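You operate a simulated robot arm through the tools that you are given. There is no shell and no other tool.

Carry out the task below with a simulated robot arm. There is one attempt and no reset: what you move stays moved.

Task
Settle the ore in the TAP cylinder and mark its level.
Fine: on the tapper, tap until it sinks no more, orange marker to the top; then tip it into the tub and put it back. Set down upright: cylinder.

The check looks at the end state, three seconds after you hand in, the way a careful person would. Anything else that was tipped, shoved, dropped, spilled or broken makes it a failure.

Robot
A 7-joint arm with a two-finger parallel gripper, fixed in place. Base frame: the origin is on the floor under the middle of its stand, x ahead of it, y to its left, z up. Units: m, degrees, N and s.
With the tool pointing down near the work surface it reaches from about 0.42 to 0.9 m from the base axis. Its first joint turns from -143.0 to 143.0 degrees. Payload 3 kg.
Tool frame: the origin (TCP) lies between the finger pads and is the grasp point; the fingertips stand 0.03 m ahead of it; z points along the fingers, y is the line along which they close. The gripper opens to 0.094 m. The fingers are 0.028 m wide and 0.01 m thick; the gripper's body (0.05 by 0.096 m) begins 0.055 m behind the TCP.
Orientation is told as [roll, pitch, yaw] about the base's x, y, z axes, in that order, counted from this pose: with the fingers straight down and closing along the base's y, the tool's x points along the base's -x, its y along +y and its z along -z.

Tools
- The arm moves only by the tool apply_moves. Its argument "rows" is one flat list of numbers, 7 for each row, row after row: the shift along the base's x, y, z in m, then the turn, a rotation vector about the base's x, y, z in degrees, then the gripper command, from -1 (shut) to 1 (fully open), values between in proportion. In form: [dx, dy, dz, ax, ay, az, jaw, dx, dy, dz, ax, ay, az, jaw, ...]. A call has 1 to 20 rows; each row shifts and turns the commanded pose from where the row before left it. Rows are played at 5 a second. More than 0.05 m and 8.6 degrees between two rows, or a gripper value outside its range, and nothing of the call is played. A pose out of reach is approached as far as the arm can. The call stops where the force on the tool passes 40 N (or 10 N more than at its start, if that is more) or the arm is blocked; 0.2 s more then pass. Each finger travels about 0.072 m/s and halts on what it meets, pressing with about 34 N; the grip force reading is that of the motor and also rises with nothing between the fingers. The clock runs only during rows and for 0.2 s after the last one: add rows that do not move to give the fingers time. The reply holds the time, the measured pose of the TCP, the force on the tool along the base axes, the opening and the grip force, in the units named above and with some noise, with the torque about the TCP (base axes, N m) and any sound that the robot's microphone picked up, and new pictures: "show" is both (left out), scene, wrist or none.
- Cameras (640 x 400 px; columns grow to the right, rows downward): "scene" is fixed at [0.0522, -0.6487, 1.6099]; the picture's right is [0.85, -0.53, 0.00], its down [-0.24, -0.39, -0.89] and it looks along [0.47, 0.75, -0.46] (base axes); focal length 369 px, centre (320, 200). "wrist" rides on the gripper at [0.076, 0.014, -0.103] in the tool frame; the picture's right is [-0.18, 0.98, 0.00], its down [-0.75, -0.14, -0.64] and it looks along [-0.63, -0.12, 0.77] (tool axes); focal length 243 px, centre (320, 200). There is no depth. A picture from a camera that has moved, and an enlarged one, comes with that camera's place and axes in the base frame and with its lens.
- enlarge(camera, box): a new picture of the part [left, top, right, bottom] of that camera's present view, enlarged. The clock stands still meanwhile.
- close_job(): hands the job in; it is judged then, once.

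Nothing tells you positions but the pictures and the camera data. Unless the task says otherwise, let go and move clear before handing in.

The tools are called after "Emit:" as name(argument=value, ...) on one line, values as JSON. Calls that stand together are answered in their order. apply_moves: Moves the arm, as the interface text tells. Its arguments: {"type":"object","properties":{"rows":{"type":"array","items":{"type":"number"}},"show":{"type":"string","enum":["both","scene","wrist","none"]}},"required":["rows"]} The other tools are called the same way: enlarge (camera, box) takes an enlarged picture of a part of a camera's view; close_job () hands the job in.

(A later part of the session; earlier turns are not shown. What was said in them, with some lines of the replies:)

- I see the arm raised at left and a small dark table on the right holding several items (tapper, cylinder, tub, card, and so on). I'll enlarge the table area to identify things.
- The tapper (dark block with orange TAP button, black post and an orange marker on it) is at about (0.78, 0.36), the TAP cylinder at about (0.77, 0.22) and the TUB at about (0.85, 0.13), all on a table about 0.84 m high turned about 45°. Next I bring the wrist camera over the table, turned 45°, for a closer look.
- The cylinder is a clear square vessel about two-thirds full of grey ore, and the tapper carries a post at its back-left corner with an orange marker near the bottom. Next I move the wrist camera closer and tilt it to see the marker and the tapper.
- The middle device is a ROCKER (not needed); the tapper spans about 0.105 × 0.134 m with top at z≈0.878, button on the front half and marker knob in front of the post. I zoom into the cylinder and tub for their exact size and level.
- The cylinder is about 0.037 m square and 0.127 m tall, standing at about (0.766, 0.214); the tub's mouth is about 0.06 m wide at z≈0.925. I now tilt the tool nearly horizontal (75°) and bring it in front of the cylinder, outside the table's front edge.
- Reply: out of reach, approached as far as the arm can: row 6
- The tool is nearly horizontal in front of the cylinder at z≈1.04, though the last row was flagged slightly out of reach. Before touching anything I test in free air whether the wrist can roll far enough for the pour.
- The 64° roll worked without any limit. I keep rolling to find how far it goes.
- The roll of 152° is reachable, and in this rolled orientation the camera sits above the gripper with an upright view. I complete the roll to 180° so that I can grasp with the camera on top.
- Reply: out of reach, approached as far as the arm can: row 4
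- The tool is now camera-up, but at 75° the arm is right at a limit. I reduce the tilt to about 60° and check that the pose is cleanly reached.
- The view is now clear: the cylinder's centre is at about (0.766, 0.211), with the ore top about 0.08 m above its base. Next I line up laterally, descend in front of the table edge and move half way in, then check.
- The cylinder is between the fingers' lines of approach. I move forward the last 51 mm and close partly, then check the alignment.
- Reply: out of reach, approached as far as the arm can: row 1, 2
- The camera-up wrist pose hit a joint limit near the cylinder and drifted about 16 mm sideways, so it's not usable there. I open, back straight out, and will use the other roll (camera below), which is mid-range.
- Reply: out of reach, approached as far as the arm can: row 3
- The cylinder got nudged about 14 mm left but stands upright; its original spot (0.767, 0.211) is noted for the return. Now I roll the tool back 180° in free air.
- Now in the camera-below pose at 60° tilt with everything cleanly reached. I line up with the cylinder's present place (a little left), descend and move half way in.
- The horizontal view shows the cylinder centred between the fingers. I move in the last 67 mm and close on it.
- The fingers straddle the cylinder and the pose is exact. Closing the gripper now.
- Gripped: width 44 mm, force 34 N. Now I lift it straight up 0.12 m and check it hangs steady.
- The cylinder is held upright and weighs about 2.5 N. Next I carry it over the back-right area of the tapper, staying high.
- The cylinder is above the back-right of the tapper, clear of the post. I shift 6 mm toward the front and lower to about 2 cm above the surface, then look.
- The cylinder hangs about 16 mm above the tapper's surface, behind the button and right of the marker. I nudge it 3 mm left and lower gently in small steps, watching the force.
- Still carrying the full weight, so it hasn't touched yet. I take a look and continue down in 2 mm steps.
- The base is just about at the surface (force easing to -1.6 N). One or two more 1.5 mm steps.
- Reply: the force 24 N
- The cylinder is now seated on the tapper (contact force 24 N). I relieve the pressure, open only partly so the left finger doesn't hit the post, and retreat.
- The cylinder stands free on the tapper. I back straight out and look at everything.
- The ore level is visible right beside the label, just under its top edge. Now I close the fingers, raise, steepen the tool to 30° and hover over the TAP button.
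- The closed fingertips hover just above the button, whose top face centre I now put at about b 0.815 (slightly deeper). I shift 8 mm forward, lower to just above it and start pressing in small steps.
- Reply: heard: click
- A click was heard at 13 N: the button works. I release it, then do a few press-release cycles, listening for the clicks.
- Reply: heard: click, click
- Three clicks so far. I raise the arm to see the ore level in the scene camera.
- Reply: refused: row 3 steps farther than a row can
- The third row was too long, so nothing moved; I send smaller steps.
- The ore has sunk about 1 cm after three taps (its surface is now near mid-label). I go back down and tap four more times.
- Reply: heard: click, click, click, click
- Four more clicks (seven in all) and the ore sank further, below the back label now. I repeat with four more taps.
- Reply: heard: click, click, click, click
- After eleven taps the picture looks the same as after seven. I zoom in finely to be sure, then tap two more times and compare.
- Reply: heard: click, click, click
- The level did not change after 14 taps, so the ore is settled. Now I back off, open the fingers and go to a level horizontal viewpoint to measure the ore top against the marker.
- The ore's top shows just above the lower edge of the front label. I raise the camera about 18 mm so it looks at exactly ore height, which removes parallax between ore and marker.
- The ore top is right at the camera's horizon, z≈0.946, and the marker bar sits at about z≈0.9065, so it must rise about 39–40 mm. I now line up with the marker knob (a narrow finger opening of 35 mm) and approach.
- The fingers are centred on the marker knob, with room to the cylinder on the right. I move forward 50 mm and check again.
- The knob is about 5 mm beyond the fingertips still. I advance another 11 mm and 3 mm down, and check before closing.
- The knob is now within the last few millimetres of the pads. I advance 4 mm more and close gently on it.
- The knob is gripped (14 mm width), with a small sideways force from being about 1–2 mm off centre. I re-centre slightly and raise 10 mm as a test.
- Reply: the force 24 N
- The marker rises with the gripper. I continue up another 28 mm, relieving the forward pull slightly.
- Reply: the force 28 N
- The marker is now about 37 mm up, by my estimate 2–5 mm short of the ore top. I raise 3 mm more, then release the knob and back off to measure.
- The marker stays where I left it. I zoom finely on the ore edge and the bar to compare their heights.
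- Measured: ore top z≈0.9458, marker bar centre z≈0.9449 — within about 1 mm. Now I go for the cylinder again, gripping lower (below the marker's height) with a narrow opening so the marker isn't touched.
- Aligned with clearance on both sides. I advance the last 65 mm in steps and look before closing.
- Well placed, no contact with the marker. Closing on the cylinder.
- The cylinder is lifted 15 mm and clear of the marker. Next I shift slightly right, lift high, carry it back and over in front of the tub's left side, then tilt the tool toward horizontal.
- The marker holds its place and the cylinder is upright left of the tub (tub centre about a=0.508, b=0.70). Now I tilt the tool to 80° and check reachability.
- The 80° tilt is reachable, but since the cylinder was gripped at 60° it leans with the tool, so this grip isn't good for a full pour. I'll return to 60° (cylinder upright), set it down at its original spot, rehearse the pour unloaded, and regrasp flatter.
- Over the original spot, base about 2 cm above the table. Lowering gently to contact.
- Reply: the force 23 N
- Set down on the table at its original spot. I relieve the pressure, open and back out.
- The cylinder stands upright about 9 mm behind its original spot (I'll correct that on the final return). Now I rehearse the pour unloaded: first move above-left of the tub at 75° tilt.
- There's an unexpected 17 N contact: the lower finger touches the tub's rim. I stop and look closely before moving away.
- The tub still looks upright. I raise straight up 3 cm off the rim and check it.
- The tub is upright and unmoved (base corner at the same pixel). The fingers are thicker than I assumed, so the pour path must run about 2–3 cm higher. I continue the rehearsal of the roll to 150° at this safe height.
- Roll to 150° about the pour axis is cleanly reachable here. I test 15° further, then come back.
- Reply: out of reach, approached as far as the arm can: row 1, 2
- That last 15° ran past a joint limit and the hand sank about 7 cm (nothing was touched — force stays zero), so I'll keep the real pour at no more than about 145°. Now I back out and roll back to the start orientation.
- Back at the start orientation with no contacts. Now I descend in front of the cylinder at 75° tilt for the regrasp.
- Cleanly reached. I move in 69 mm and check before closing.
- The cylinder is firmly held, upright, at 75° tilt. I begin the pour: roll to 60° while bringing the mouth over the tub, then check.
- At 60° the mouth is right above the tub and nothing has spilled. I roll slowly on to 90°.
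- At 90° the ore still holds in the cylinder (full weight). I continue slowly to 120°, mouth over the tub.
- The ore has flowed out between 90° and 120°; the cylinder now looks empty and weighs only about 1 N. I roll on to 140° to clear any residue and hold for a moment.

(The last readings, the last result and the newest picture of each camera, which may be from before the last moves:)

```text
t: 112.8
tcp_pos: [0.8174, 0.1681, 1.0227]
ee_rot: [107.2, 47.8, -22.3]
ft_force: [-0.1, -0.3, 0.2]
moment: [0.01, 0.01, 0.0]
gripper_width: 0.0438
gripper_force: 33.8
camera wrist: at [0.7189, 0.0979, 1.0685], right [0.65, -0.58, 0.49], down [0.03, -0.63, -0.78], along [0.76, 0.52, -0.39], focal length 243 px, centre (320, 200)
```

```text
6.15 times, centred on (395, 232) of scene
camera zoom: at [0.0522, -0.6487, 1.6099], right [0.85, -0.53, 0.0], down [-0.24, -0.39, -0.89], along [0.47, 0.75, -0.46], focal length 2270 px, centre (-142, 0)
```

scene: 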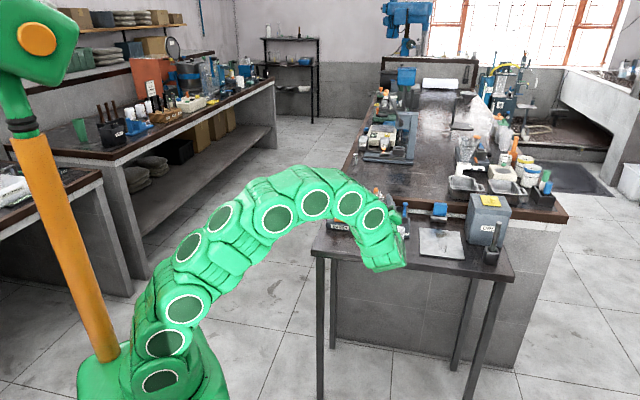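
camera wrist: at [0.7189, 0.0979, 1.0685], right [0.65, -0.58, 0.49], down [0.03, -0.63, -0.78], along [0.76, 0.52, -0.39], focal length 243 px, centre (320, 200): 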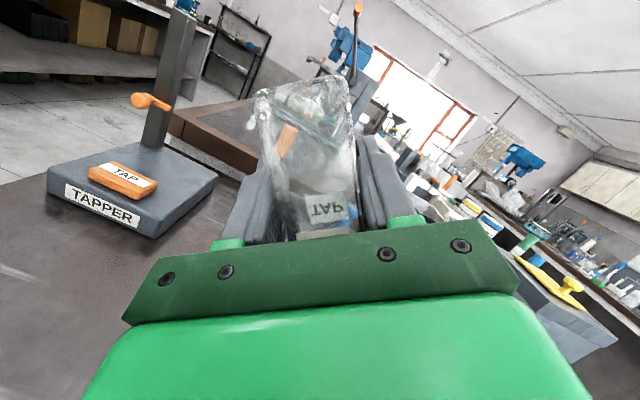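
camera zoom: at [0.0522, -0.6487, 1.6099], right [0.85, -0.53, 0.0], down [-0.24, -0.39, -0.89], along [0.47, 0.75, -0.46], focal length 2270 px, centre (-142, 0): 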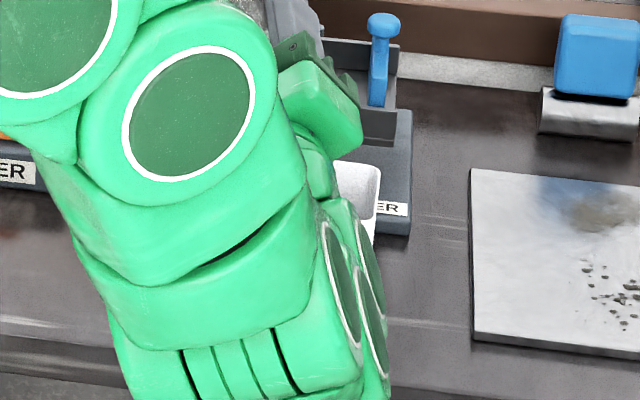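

The cylinder is empty. I raise clear of the tub and roll it back upright over its place.

Emit:
apply_moves(rows=[0, 0, 0.03, 0, 0, 0, -0.4, 0, 0, 0, -5.21, -5.21, 0, -0.4, 0, 0, 0, -5.21, -5.21, 0, -0.4, 0, 0, 0, -5.21, -5.21, 0, -0.4, 0, 0, 0, -5.21, -5.21, 0, -0.4, 0, 0, 0, -5.21, -5.21, 0, -0.4, 0, 0, 0, -5.21, -5.21, 0, -0.4, 0, 0, 0, -5.21, -5.21, 0, -0.4, -0.0039, 0.0039, 0, -5.21, -5.21, 0, -0.4, -0.0039, 0.0039, 0, -5.21, -5.21, 0, -0.4, -0.0039, 0.0039, 0, -5.21, -5.21, 0, -0.4, -0.0039, 0.0039, 0, -5.21, -5.21, 0, -0.4, -0.0039, 0.0039, 0, -5.21, -5.21, 0, -0.4, -0.0039, 0.0039, 0, -5.21, -5.21, 0, -0.4, -0.0039, 0.0039, 0, -5.21, -5.21, 0, -0.4, -0.0039, 0.0039, 0, -5.21, -5.21, 0, -0.4, -0.0039, 0.0039, 0, -5.21, -5.21, 0, -0.4, -0.0039, 0.0039, 0, -5.21, -5.21, 0, -0.4, -0.0039, 0.0039, 0, -5.21, -5.21, 0, -0.4, -0.0039, 0.0039, 0, -5.21, -5.21, 0, -0.4], show="both")

Emit:
enlarge(camera="scene", box=[365, 205, 425, 265])

Emit:
enlarge(camera="scene", box=[320, 165, 420, 260])

```text
t: 117.0
tcp_pos: [0.7708, 0.2127, 1.0524]
ee_rot: [-0.2, -75.0, 45.2]
ft_force: [-1.0, -0.3, -0.4]
moment: [0.02, 0.01, 0.0]
gripper_width: 0.0436
gripper_force: 34.2
camera wrist: at [0.6758, 0.1407, 1.0052], right [-0.66, 0.73, 0.18], down [-0.2, -0.4, 0.89], along [0.72, 0.56, 0.41], focal length 243 px, centre (320, 200)
```

scene: 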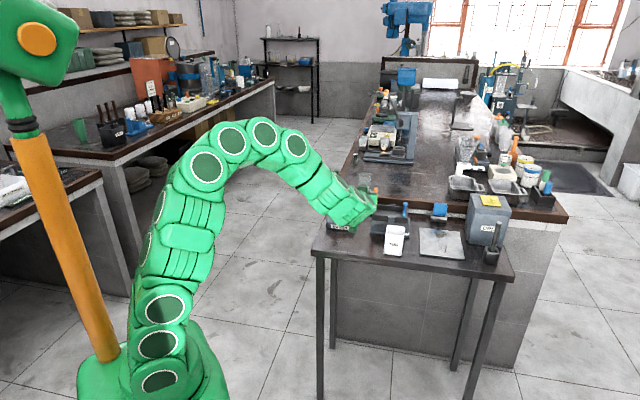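
wrist: 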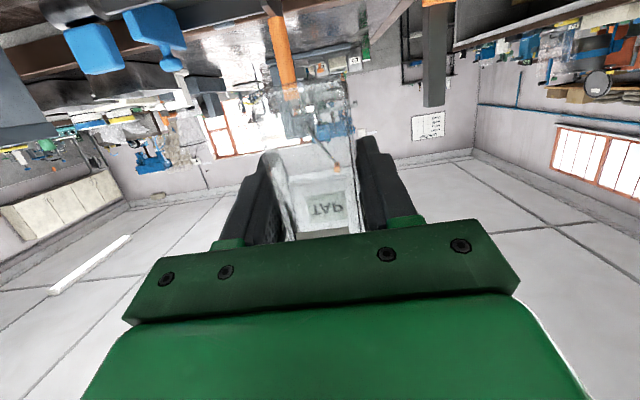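

```text
6.67 times, centred on (395, 235) of scene
camera zoom: at [0.0522, -0.6487, 1.6099], right [0.85, -0.53, 0.0], down [-0.24, -0.39, -0.89], along [0.47, 0.75, -0.46], focal length 2460 px, centre (-180, -33)
```

zoom: 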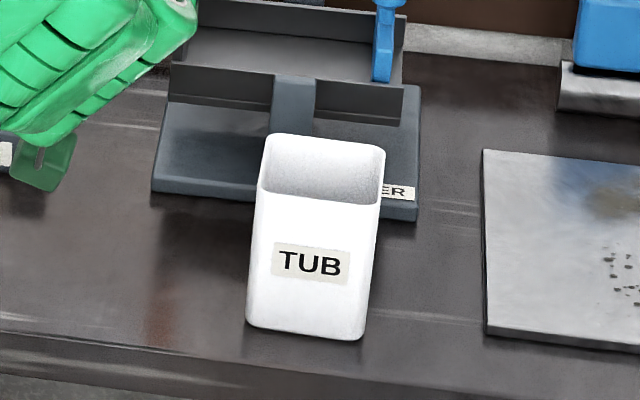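

```text
4.21 times, centred on (370, 212) of scene
camera zoom: at [0.0522, -0.6487, 1.6099], right [0.85, -0.53, 0.0], down [-0.24, -0.39, -0.89], along [0.47, 0.75, -0.46], focal length 1553 px, centre (110, 147)
```

zoom: 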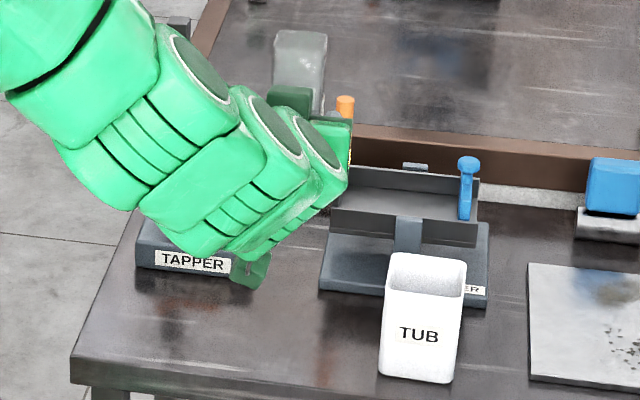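

No ore is visible on the table and the tub stands where it was. Now I lower the empty cylinder onto its original spot (9 mm nearer the front than last time).

Emit:
apply_moves(rows=[-0.0068, -0.0054, -0.03, 0, 0, -0.1, -0.4, 0, 0, -0.04, 0, 0, 0, -0.4, 0, 0, -0.035, 0, 0, 0, -0.4, 0, 0, -0.025, 0, 0, 0, -0.4, 0, 0, -0.012, 0, 0, 0, -0.4, 0, 0, 0, 0, 0, 0, -0.4], show="wrist")

Emit:
enlarge(camera="scene", box=[348, 210, 380, 254])

```text
t: 118.4
tcp_pos: [0.7636, 0.2081, 0.9097]
ee_rot: [0.5, -74.9, 44.7]
ft_force: [0.8, -0.6, -0.2]
moment: [0.01, 0.0, -0.01]
gripper_width: 0.044
gripper_force: 33.7
camera wrist: at [0.6678, 0.1351, 0.8632], right [-0.66, 0.73, 0.18], down [-0.2, -0.4, 0.89], along [0.72, 0.55, 0.41], focal length 243 px, centre (320, 200)
```

wrist: 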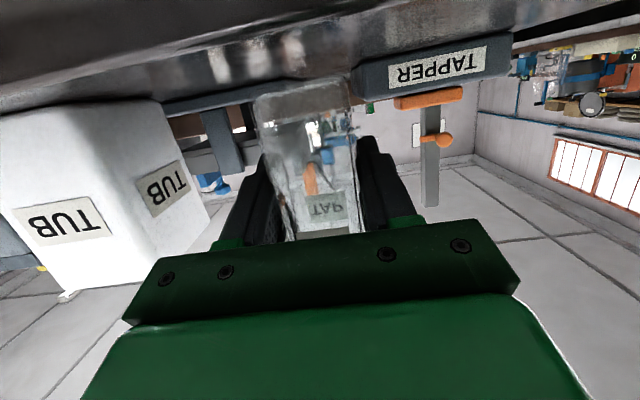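

```text
9.09 times, centred on (364, 232) of scene
camera zoom: at [0.0522, -0.6487, 1.6099], right [0.85, -0.53, 0.0], down [-0.24, -0.39, -0.89], along [0.47, 0.75, -0.46], focal length 3354 px, centre (-80, -91)
```

zoom: 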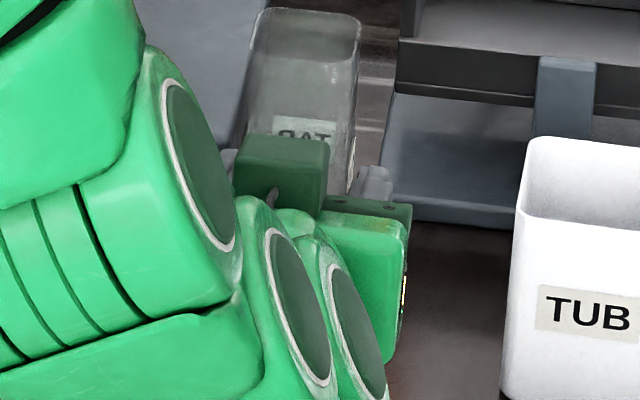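

The rim position matches the original after the remaining 1 cm drop (2 mm left, which I correct). Lowering to contact.

Emit:
apply_moves(rows=[0.0014, -0.0014, -0.004, 0, 0, 0, -0.4, 0, 0, -0.002, 0, 0, 0, -0.4, 0, 0, 0, 0, 0, 0, -0.4], show="none")

Emit:
apply_moves(rows=[0, 0, -0.002, 0, 0, 0, -0.4, 0, 0, 0, 0, 0, 0, -0.4], show="none")

Emit:
apply_moves(rows=[0, 0, -0.0015, 0, 0, 0, -0.4, 0, 0, 0, 0, 0, 0, -0.4], show="none")

```text
t: 119.2
tcp_pos: [0.7646, 0.2061, 0.9041]
ee_rot: [0.5, -75.0, 44.6]
ft_force: [0.6, -0.5, -0.5]
moment: [0.03, 0.03, 0.02]
gripper_width: 0.0436
gripper_force: 33.7
```

```text
t: 119.8
tcp_pos: [0.7637, 0.2068, 0.9031]
ee_rot: [0.4, -75.0, 44.6]
ft_force: [0.3, 0.8, -0.4]
moment: [0.03, 0.02, 0.0]
gripper_width: 0.0437
gripper_force: 33.8
```

```text
t: 120.4
tcp_pos: [0.7642, 0.2062, 0.902]
ee_rot: [0.3, -75.0, 44.6]
ft_force: [0.7, 0.2, 0.0]
moment: [0.0, -0.01, -0.01]
gripper_width: 0.0434
gripper_force: 34.2
```

Emit:
apply_moves(rows=[0, 0, -0.0015, 0, 0, 0, -0.4, 0, 0, 0, 0, 0, 0, -0.4], show="none")

Emit:
apply_moves(rows=[0, 0, -0.0015, 0, 0, 0, -0.4, 0, 0, 0, 0, 0, 0, -0.4], show="wrist")

```text
t: 121.0
tcp_pos: [0.7652, 0.2069, 0.9006]
ee_rot: [0.2, -75.1, 44.7]
ft_force: [-0.4, -1.5, 17.5]
moment: [-0.3, 0.18, 0.0]
gripper_width: 0.0436
gripper_force: 33.7
```

```text
t: 121.6
tcp_pos: [0.7654, 0.2067, 0.8993]
ee_rot: [0.4, -75.1, 44.8]
ft_force: [3.6, 4.0, 24.1]
moment: [-0.22, 0.15, -0.01]
gripper_width: 0.0439
gripper_force: 34.0
camera wrist: at [0.6696, 0.1342, 0.8521], right [-0.66, 0.73, 0.18], down [-0.2, -0.4, 0.89], along [0.72, 0.55, 0.41], focal length 243 px, centre (320, 200)
```

wrist: 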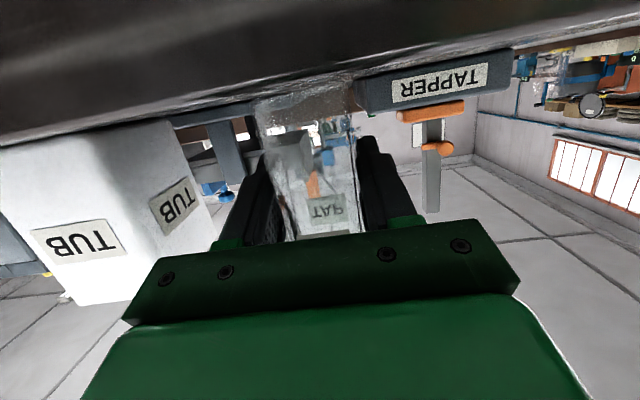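

Seated on the table. I relieve the pressure, open, and back straight out.

Emit:
apply_moves(rows=[0, 0, 0.002, 0, 0, 0, -0.4, 0, 0, 0, 0, 0, 0, -0.1, 0, 0, 0, 0, 0, 0, 0.2, 0, 0, 0, 0, 0, 0, 0.6, 0, 0, 0, 0, 0, 0, 0.6, -0.008, -0.008, 0, 0, 0, 0, 0.6, -0.015, -0.015, 0, 0, 0, 0, 0.6, -0.02, -0.02, 0, 0, 0, 0, 0.6, -0.02, -0.02, 0, 0, 0, 0, 0.6, -0.02, -0.02, 0.02, 0, 0, 0, 0.6, 0, 0, 0, 0, 0, 0, 0.6], show="both")

Emit:
enlarge(camera="scene", box=[348, 210, 380, 254])

Emit:
enlarge(camera="wrist", box=[200, 0, 440, 220])

```text
t: 124.0
tcp_pos: [0.6796, 0.1235, 0.9207]
ee_rot: [0.4, -75.0, 44.7]
ft_force: [-0.2, -0.6, 0.2]
moment: [-0.02, 0.03, 0.0]
gripper_width: 0.0753
gripper_force: 0.0
camera wrist: at [0.5864, 0.0502, 0.8734], right [-0.66, 0.73, 0.18], down [-0.2, -0.4, 0.89], along [0.72, 0.55, 0.41], focal length 243 px, centre (320, 200)
```

scene: 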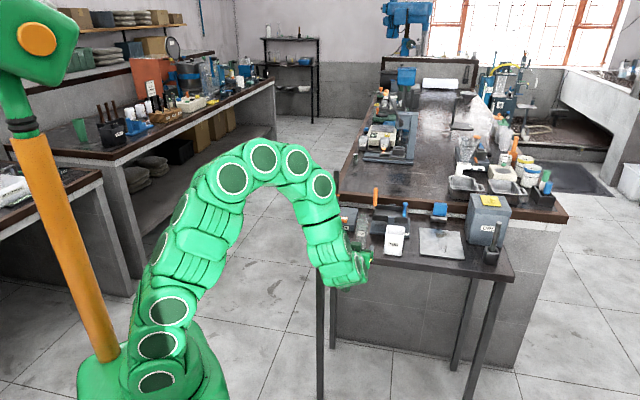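
wrist: 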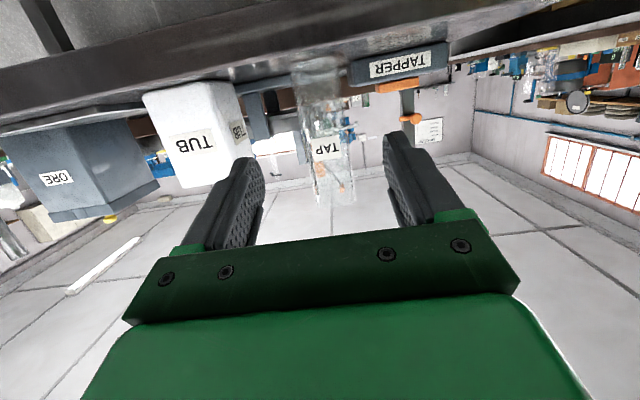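

```text
9.09 times, centred on (364, 232) of scene
camera zoom: at [0.0522, -0.6487, 1.6099], right [0.85, -0.53, 0.0], down [-0.24, -0.39, -0.89], along [0.47, 0.75, -0.46], focal length 3354 px, centre (-80, -91)
```

zoom: 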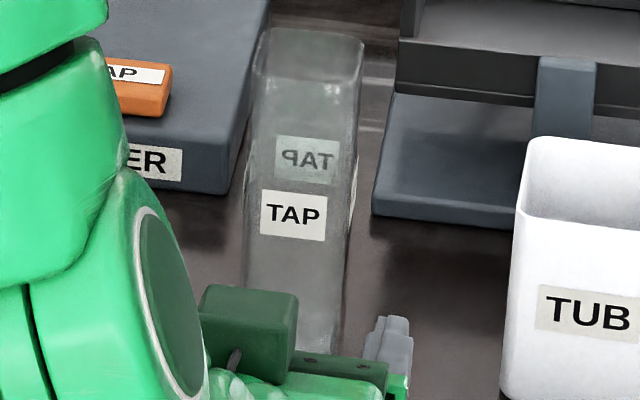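

```text
1.82 times, centred on (320, 110) of wrist
camera zoom: at [0.5864, 0.0502, 0.8734], right [-0.66, 0.73, 0.18], down [-0.2, -0.4, 0.89], along [0.72, 0.55, 0.41], focal length 441 px, centre (320, 364)
```

zoom: 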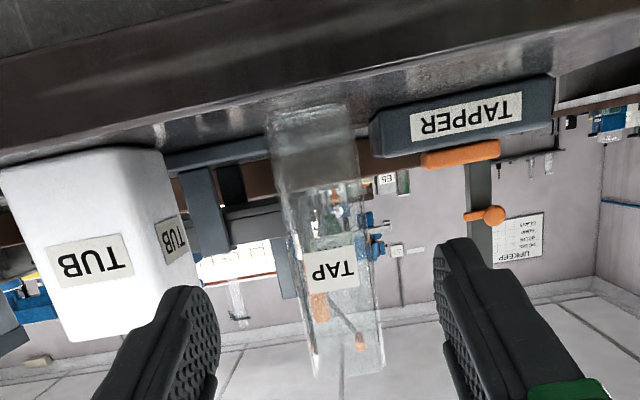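

The cylinder is back on its original spot (label at the same pixels as at the start), upright and empty. Now I rise and look down into the tub and over the table for spills.

Emit:
apply_moves(rows=[0, 0, 0.045, -5.89, 5.89, 0, 0.6, 0, 0, 0.045, -5.89, 5.89, 0, 0.6, 0, 0, 0.045, -5.89, 5.89, 0, 0.6, 0, 0, 0.045, -5.89, 5.89, 0, 0.6, 0.0236, -0.0066, 0, -5.89, 5.89, 0, 0.6, 0.0236, -0.0066, 0, -5.89, 5.89, 0, 0.6, 0.0236, -0.0066, 0, -5.89, 5.89, 0, 0.6, 0.0236, -0.0066, 0, -5.89, 5.89, 0, 0.6, 0.0236, -0.0066, 0, -5.89, 5.89, 0, 0.6, 0, 0, 0, 0, 0, 0, 0.6], show="both")

Emit:
enlarge(camera="wrist", box=[200, 60, 440, 230])

Emit:
enlarge(camera="scene", box=[325, 180, 425, 265])

```text
t: 126.2
tcp_pos: [0.7974, 0.0921, 1.1234]
ee_rot: [-2.2, -0.8, 44.9]
ft_force: [2.4, 2.3, -4.5]
moment: [-0.11, 0.21, 0.01]
gripper_width: 0.0753
gripper_force: 0.0
camera wrist: at [0.7283, 0.051, 1.2244], right [-0.56, 0.83, -0.03], down [0.61, 0.44, 0.66], along [0.56, 0.35, -0.75], focal length 243 px, centre (320, 200)
```

scene: 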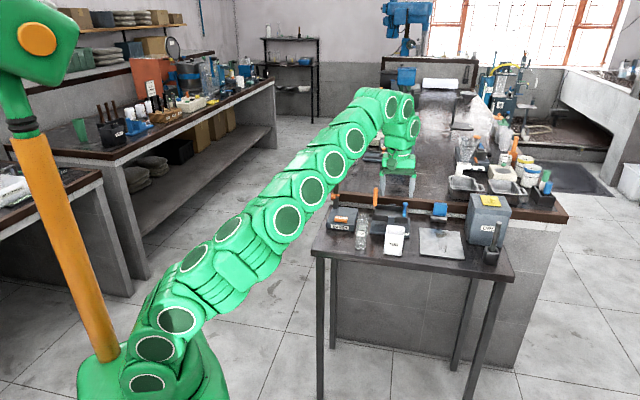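
wrist: 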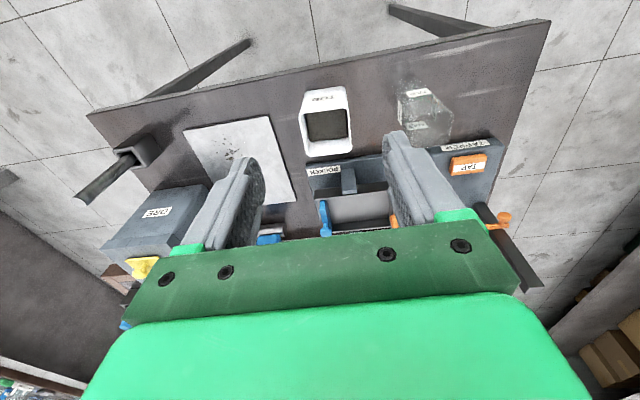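

```text
2.35 times, centred on (320, 145) of wrist
camera zoom: at [0.7283, 0.051, 1.2244], right [-0.56, 0.83, -0.03], down [0.61, 0.44, 0.66], along [0.56, 0.35, -0.75], focal length 571 px, centre (320, 329)
```

zoom: 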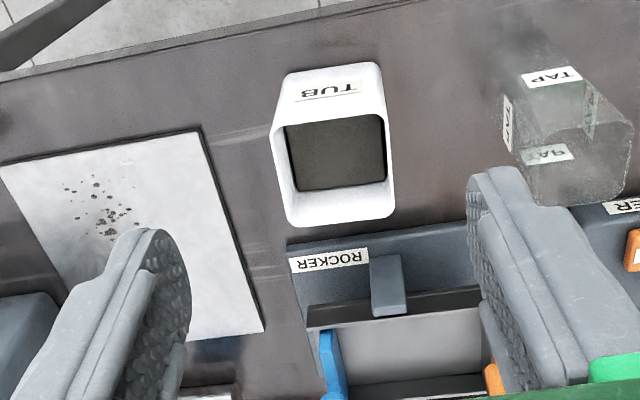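

```text
4.71 times, centred on (375, 222) of scene
camera zoom: at [0.0522, -0.6487, 1.6099], right [0.85, -0.53, 0.0], down [-0.24, -0.39, -0.89], along [0.47, 0.75, -0.46], focal length 1736 px, centre (61, 94)
```

zoom: 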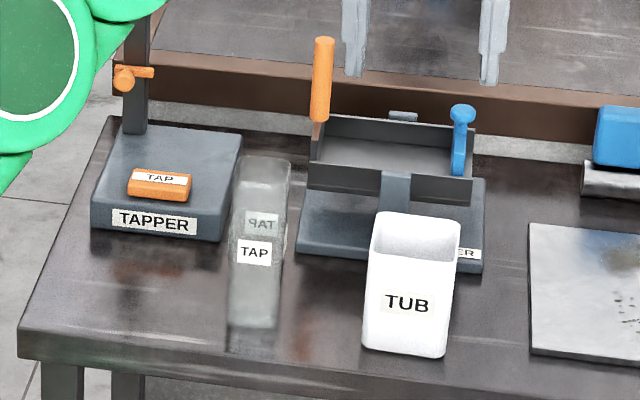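

The ore lies in the tub, the table is clean and the cylinder stands empty in its place. The pose reading shows a small residual force, so I wait a moment and read again.

Emit:
apply_moves(rows=[0, 0, 0, 0, 0, 0, 0.6, 0, 0, 0, 0, 0, 0, 0.6], show="both")

Emit:
enlarge(camera="scene", box=[325, 180, 365, 230])

```text
t: 126.8
tcp_pos: [0.7994, 0.0916, 1.098]
ee_rot: [0.0, 0.0, 44.9]
ft_force: [0.2, -0.1, -0.8]
moment: [0.03, 0.0, 0.01]
gripper_width: 0.0752
gripper_force: 0.0
camera wrist: at [0.7345, 0.048, 1.2017], right [-0.56, 0.83, 0.0], down [0.63, 0.43, 0.64], along [0.53, 0.36, -0.77], focal length 243 px, centre (320, 200)
```

scene: 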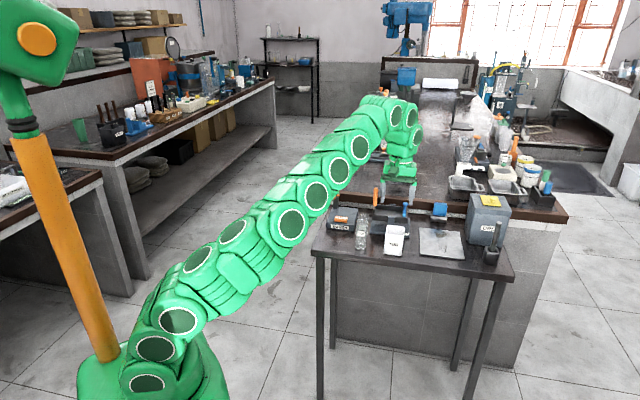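
wrist: 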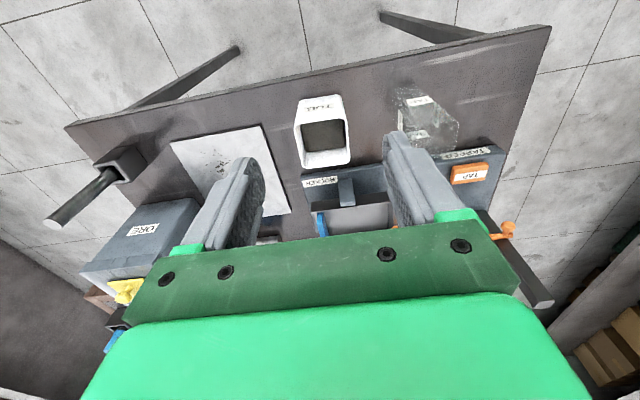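

```text
8.00 times, centred on (345, 205) of scene
camera zoom: at [0.0522, -0.6487, 1.6099], right [0.85, -0.53, 0.0], down [-0.24, -0.39, -0.89], along [0.47, 0.75, -0.46], focal length 2952 px, centre (120, 160)
```

zoom: 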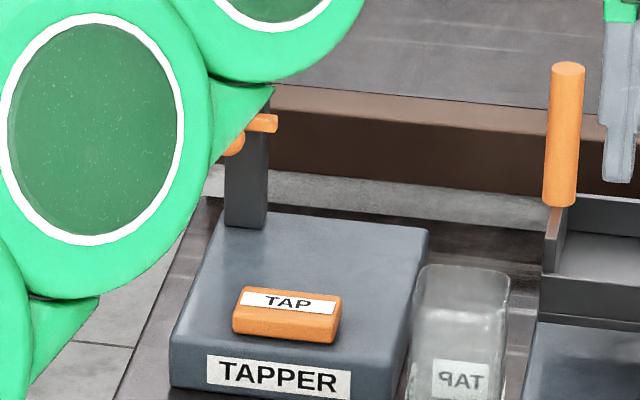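

All settled. To be sure that the marker wasn't disturbed when the cylinder was taken off, I return to the horizontal viewpoint and measure the marker height again.

Emit:
apply_moves(rows=[-0.0305, 0.0305, 0, 5.05, -5.05, 0, 0.6, -0.0305, 0.0305, 0, 5.05, -5.05, 0, 0.6, -0.0305, 0.0305, 0, 5.05, -5.05, 0, 0.6, -0.0305, 0.0305, 0, 5.05, -5.05, 0, 0.6, -0.0305, 0.0305, 0, 5.05, -5.05, 0, 0.6, 0, 0, -0.04, 5.05, -5.05, 0, 1, 0, 0, -0.04, 5.05, -5.05, 0, 1, 0, 0, -0.04, 0, 0, 0, 1, 0, 0, -0.037, 0, 0, 0, 1, 0.025, 0.025, 0, 0, 0, 0, 1, 0.025, 0.025, 0, 0, 0, 0, 1, 0.025, 0.025, 0, 0, 0, 0, 1, 0, 0, 0, 0, 0, 0, 1, 0, 0, 0, 0, 0, 0, 1], show="both")

Emit:
enlarge(camera="wrist", box=[300, 150, 400, 220])

```text
t: 129.8
tcp_pos: [0.7237, 0.3196, 0.9418]
ee_rot: [0.1, -50.0, 45.0]
ft_force: [0.1, -0.2, 0.2]
moment: [0.01, -0.01, -0.01]
gripper_width: 0.0942
gripper_force: 0.1
camera wrist: at [0.6218, 0.2406, 0.9505], right [-0.61, 0.78, 0.14], down [0.09, -0.11, 0.99], along [0.79, 0.62, -0.01], focal length 243 px, centre (320, 200)
```

scene: 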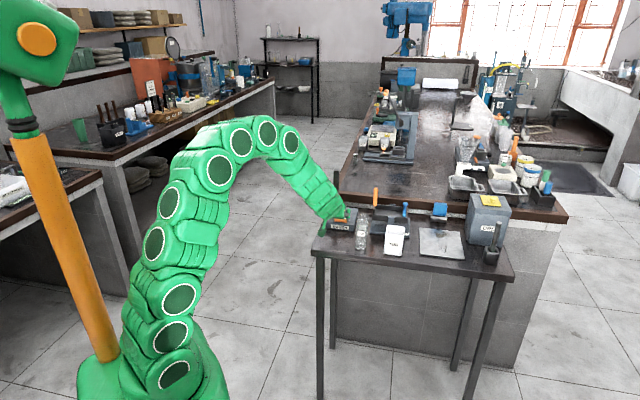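
wrist: 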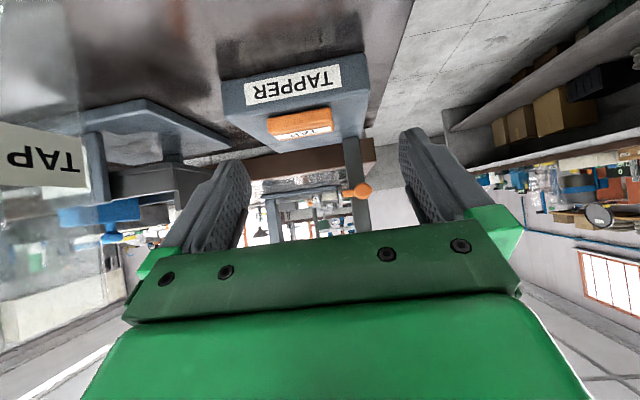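

```text
5.71 times, centred on (350, 185) of wrist
camera zoom: at [0.6218, 0.2406, 0.9505], right [-0.61, 0.78, 0.14], down [0.09, -0.11, 0.99], along [0.79, 0.62, -0.01], focal length 1386 px, centre (149, 286)
```

zoom: 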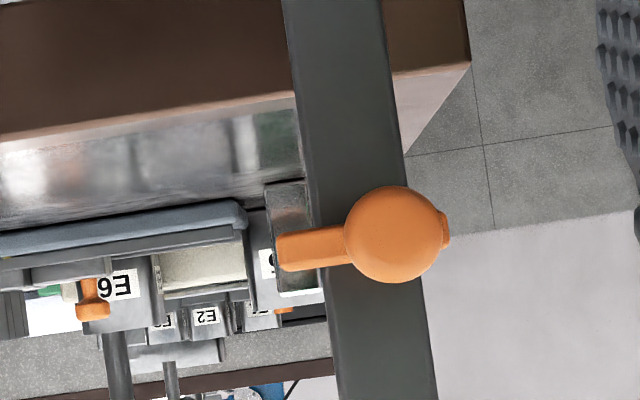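

The marker measures z≈0.9447, unchanged and within about 1 mm of the ore top I recorded (0.9458). Finally I check the cylinder for residue and the table for spills.

Emit:
enlarge(camera="scene", box=[348, 210, 380, 254])

Emit:
enlarge(camera="scene", box=[360, 205, 430, 265])

Emit:
enlarge(camera="wrist", box=[0, 90, 120, 240])

```text
9.09 times, centred on (364, 232) of scene
camera zoom: at [0.0522, -0.6487, 1.6099], right [0.85, -0.53, 0.0], down [-0.24, -0.39, -0.89], along [0.47, 0.75, -0.46], focal length 3354 px, centre (-80, -91)
```

zoom: 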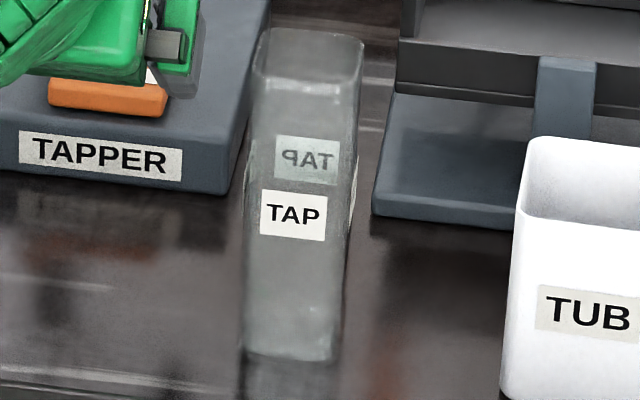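

```text
6.67 times, centred on (395, 235) of scene
camera zoom: at [0.0522, -0.6487, 1.6099], right [0.85, -0.53, 0.0], down [-0.24, -0.39, -0.89], along [0.47, 0.75, -0.46], focal length 2460 px, centre (-180, -33)
```

zoom: 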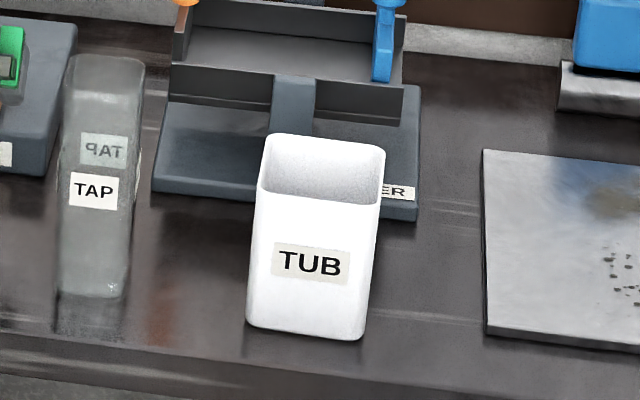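

```text
2.67 times, centred on (60, 165) of wrist
camera zoom: at [0.6218, 0.2406, 0.9505], right [-0.61, 0.78, 0.14], down [0.09, -0.11, 0.99], along [0.79, 0.62, -0.01], focal length 647 px, centre (1013, 293)
```

zoom: 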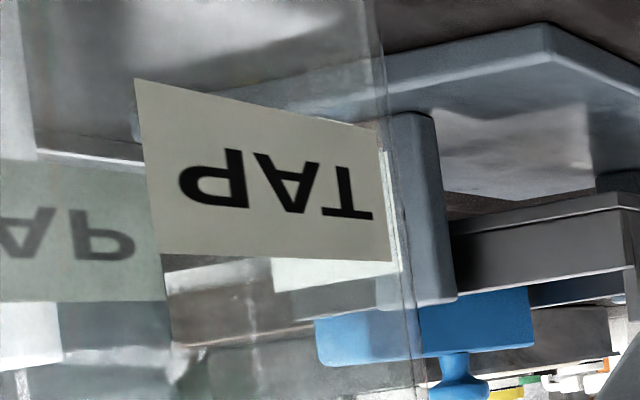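

Cylinder empty and upright in its place, table clean, tub unmoved with the ore inside, marker at the settled level. I move the arm clear before handing in.

Emit:
apply_moves(rows=[-0.02, -0.02, 0, 0, 0, 0, 1, -0.025, -0.025, 0.01, 0, 0, 0, 1, 0, 0, 0.045, 0, 0, 0, 1, 0, 0, 0.045, 0, 0, 0, 1, 0, 0, 0.045, 0, 0, 0, 1, 0, 0, 0.045, -5, 5, 0, 1, -0.02, 0.02, 0.02, -5, 5, 0, 1, -0.02, 0.02, 0, -5, 5, 0, 1, 0, 0, 0, 0, 0, 0, 1, 0, 0, 0, 0, 0, 0, 1], show="both")

Emit:
enlarge(camera="scene", box=[320, 175, 430, 265])

```text
t: 132.0
tcp_pos: [0.6364, 0.3128, 1.1504]
ee_rot: [0.1, -28.8, 45.0]
ft_force: [-0.3, -0.3, -0.8]
moment: [0.03, -0.01, -0.02]
gripper_width: 0.0938
gripper_force: 0.1
camera wrist: at [0.5434, 0.2418, 1.2043], right [-0.58, 0.81, 0.09], down [0.35, 0.15, 0.93], along [0.74, 0.57, -0.37], focal length 243 px, centre (320, 200)
```

scene: 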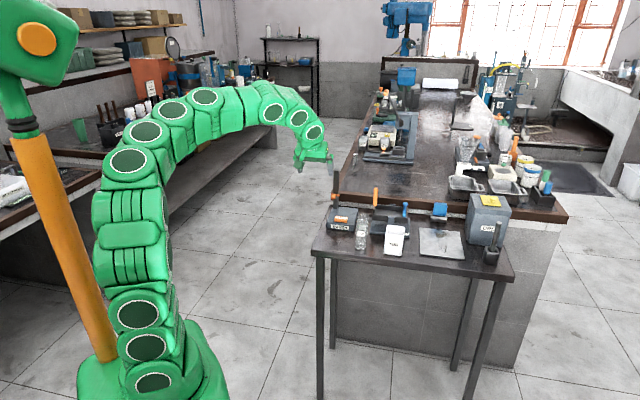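
wrist: 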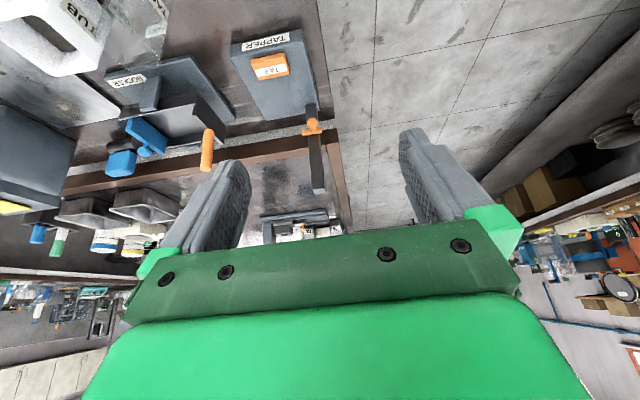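

```text
4.44 times, centred on (375, 220) of scene
camera zoom: at [0.0522, -0.6487, 1.6099], right [0.85, -0.53, 0.0], down [-0.24, -0.39, -0.89], along [0.47, 0.75, -0.46], focal length 1640 px, centre (76, 111)
```

zoom: 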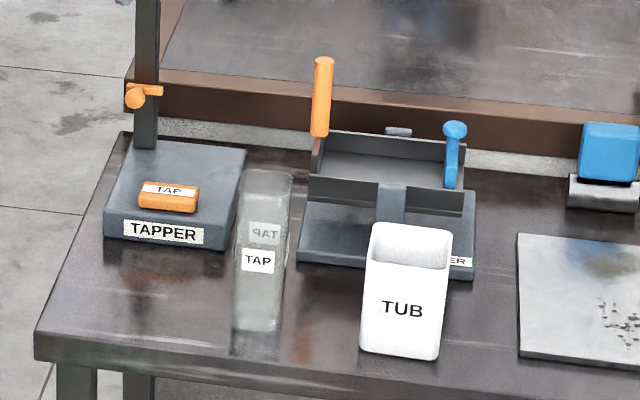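

Everything is in its final state: the marker sits at the settled level, the ore is in the tub, and the cylinder stands empty and upright at its original place. The arm is clear, so I hand the job in.

Emit:
close_job()

```text
The job is handed in.
```

The job is handed in. The ore was settled on the tapper, its level marked, the ore tipped into the tub, and the empty cylinder put back upright. The hand-in gave no verdict, so this is judged from the final pictures.

- **Settling:** I pressed TAP 14 times. The ore sank visibly at first. It did not change between the 7th and 11th taps, nor after three more.
- **Level mark:** the orange marker's bar is about 1 mm below the settled ore top, measured by the wrist camera at that height. A rougher estimate from the scene camera put the marker 3–6 mm too high. I trusted the wrist view and left it.
- **Tub:** the ore went into the tub and I see none on the table.
- **Cylinder:** it stands within a few millimetres of where it started, judging by the scene picture. I took "put it back" to mean its original place on the table, not the tapper.

Two small contacts happened along the way:
- **Cylinder:** an early grasp attempt nudged it about 14 mm sideways before I regripped it. It stayed upright.
- **Tub:** while rehearsing the pour empty, a finger pressed on the tub's rim with about 17 N. The tub did not tip or move.
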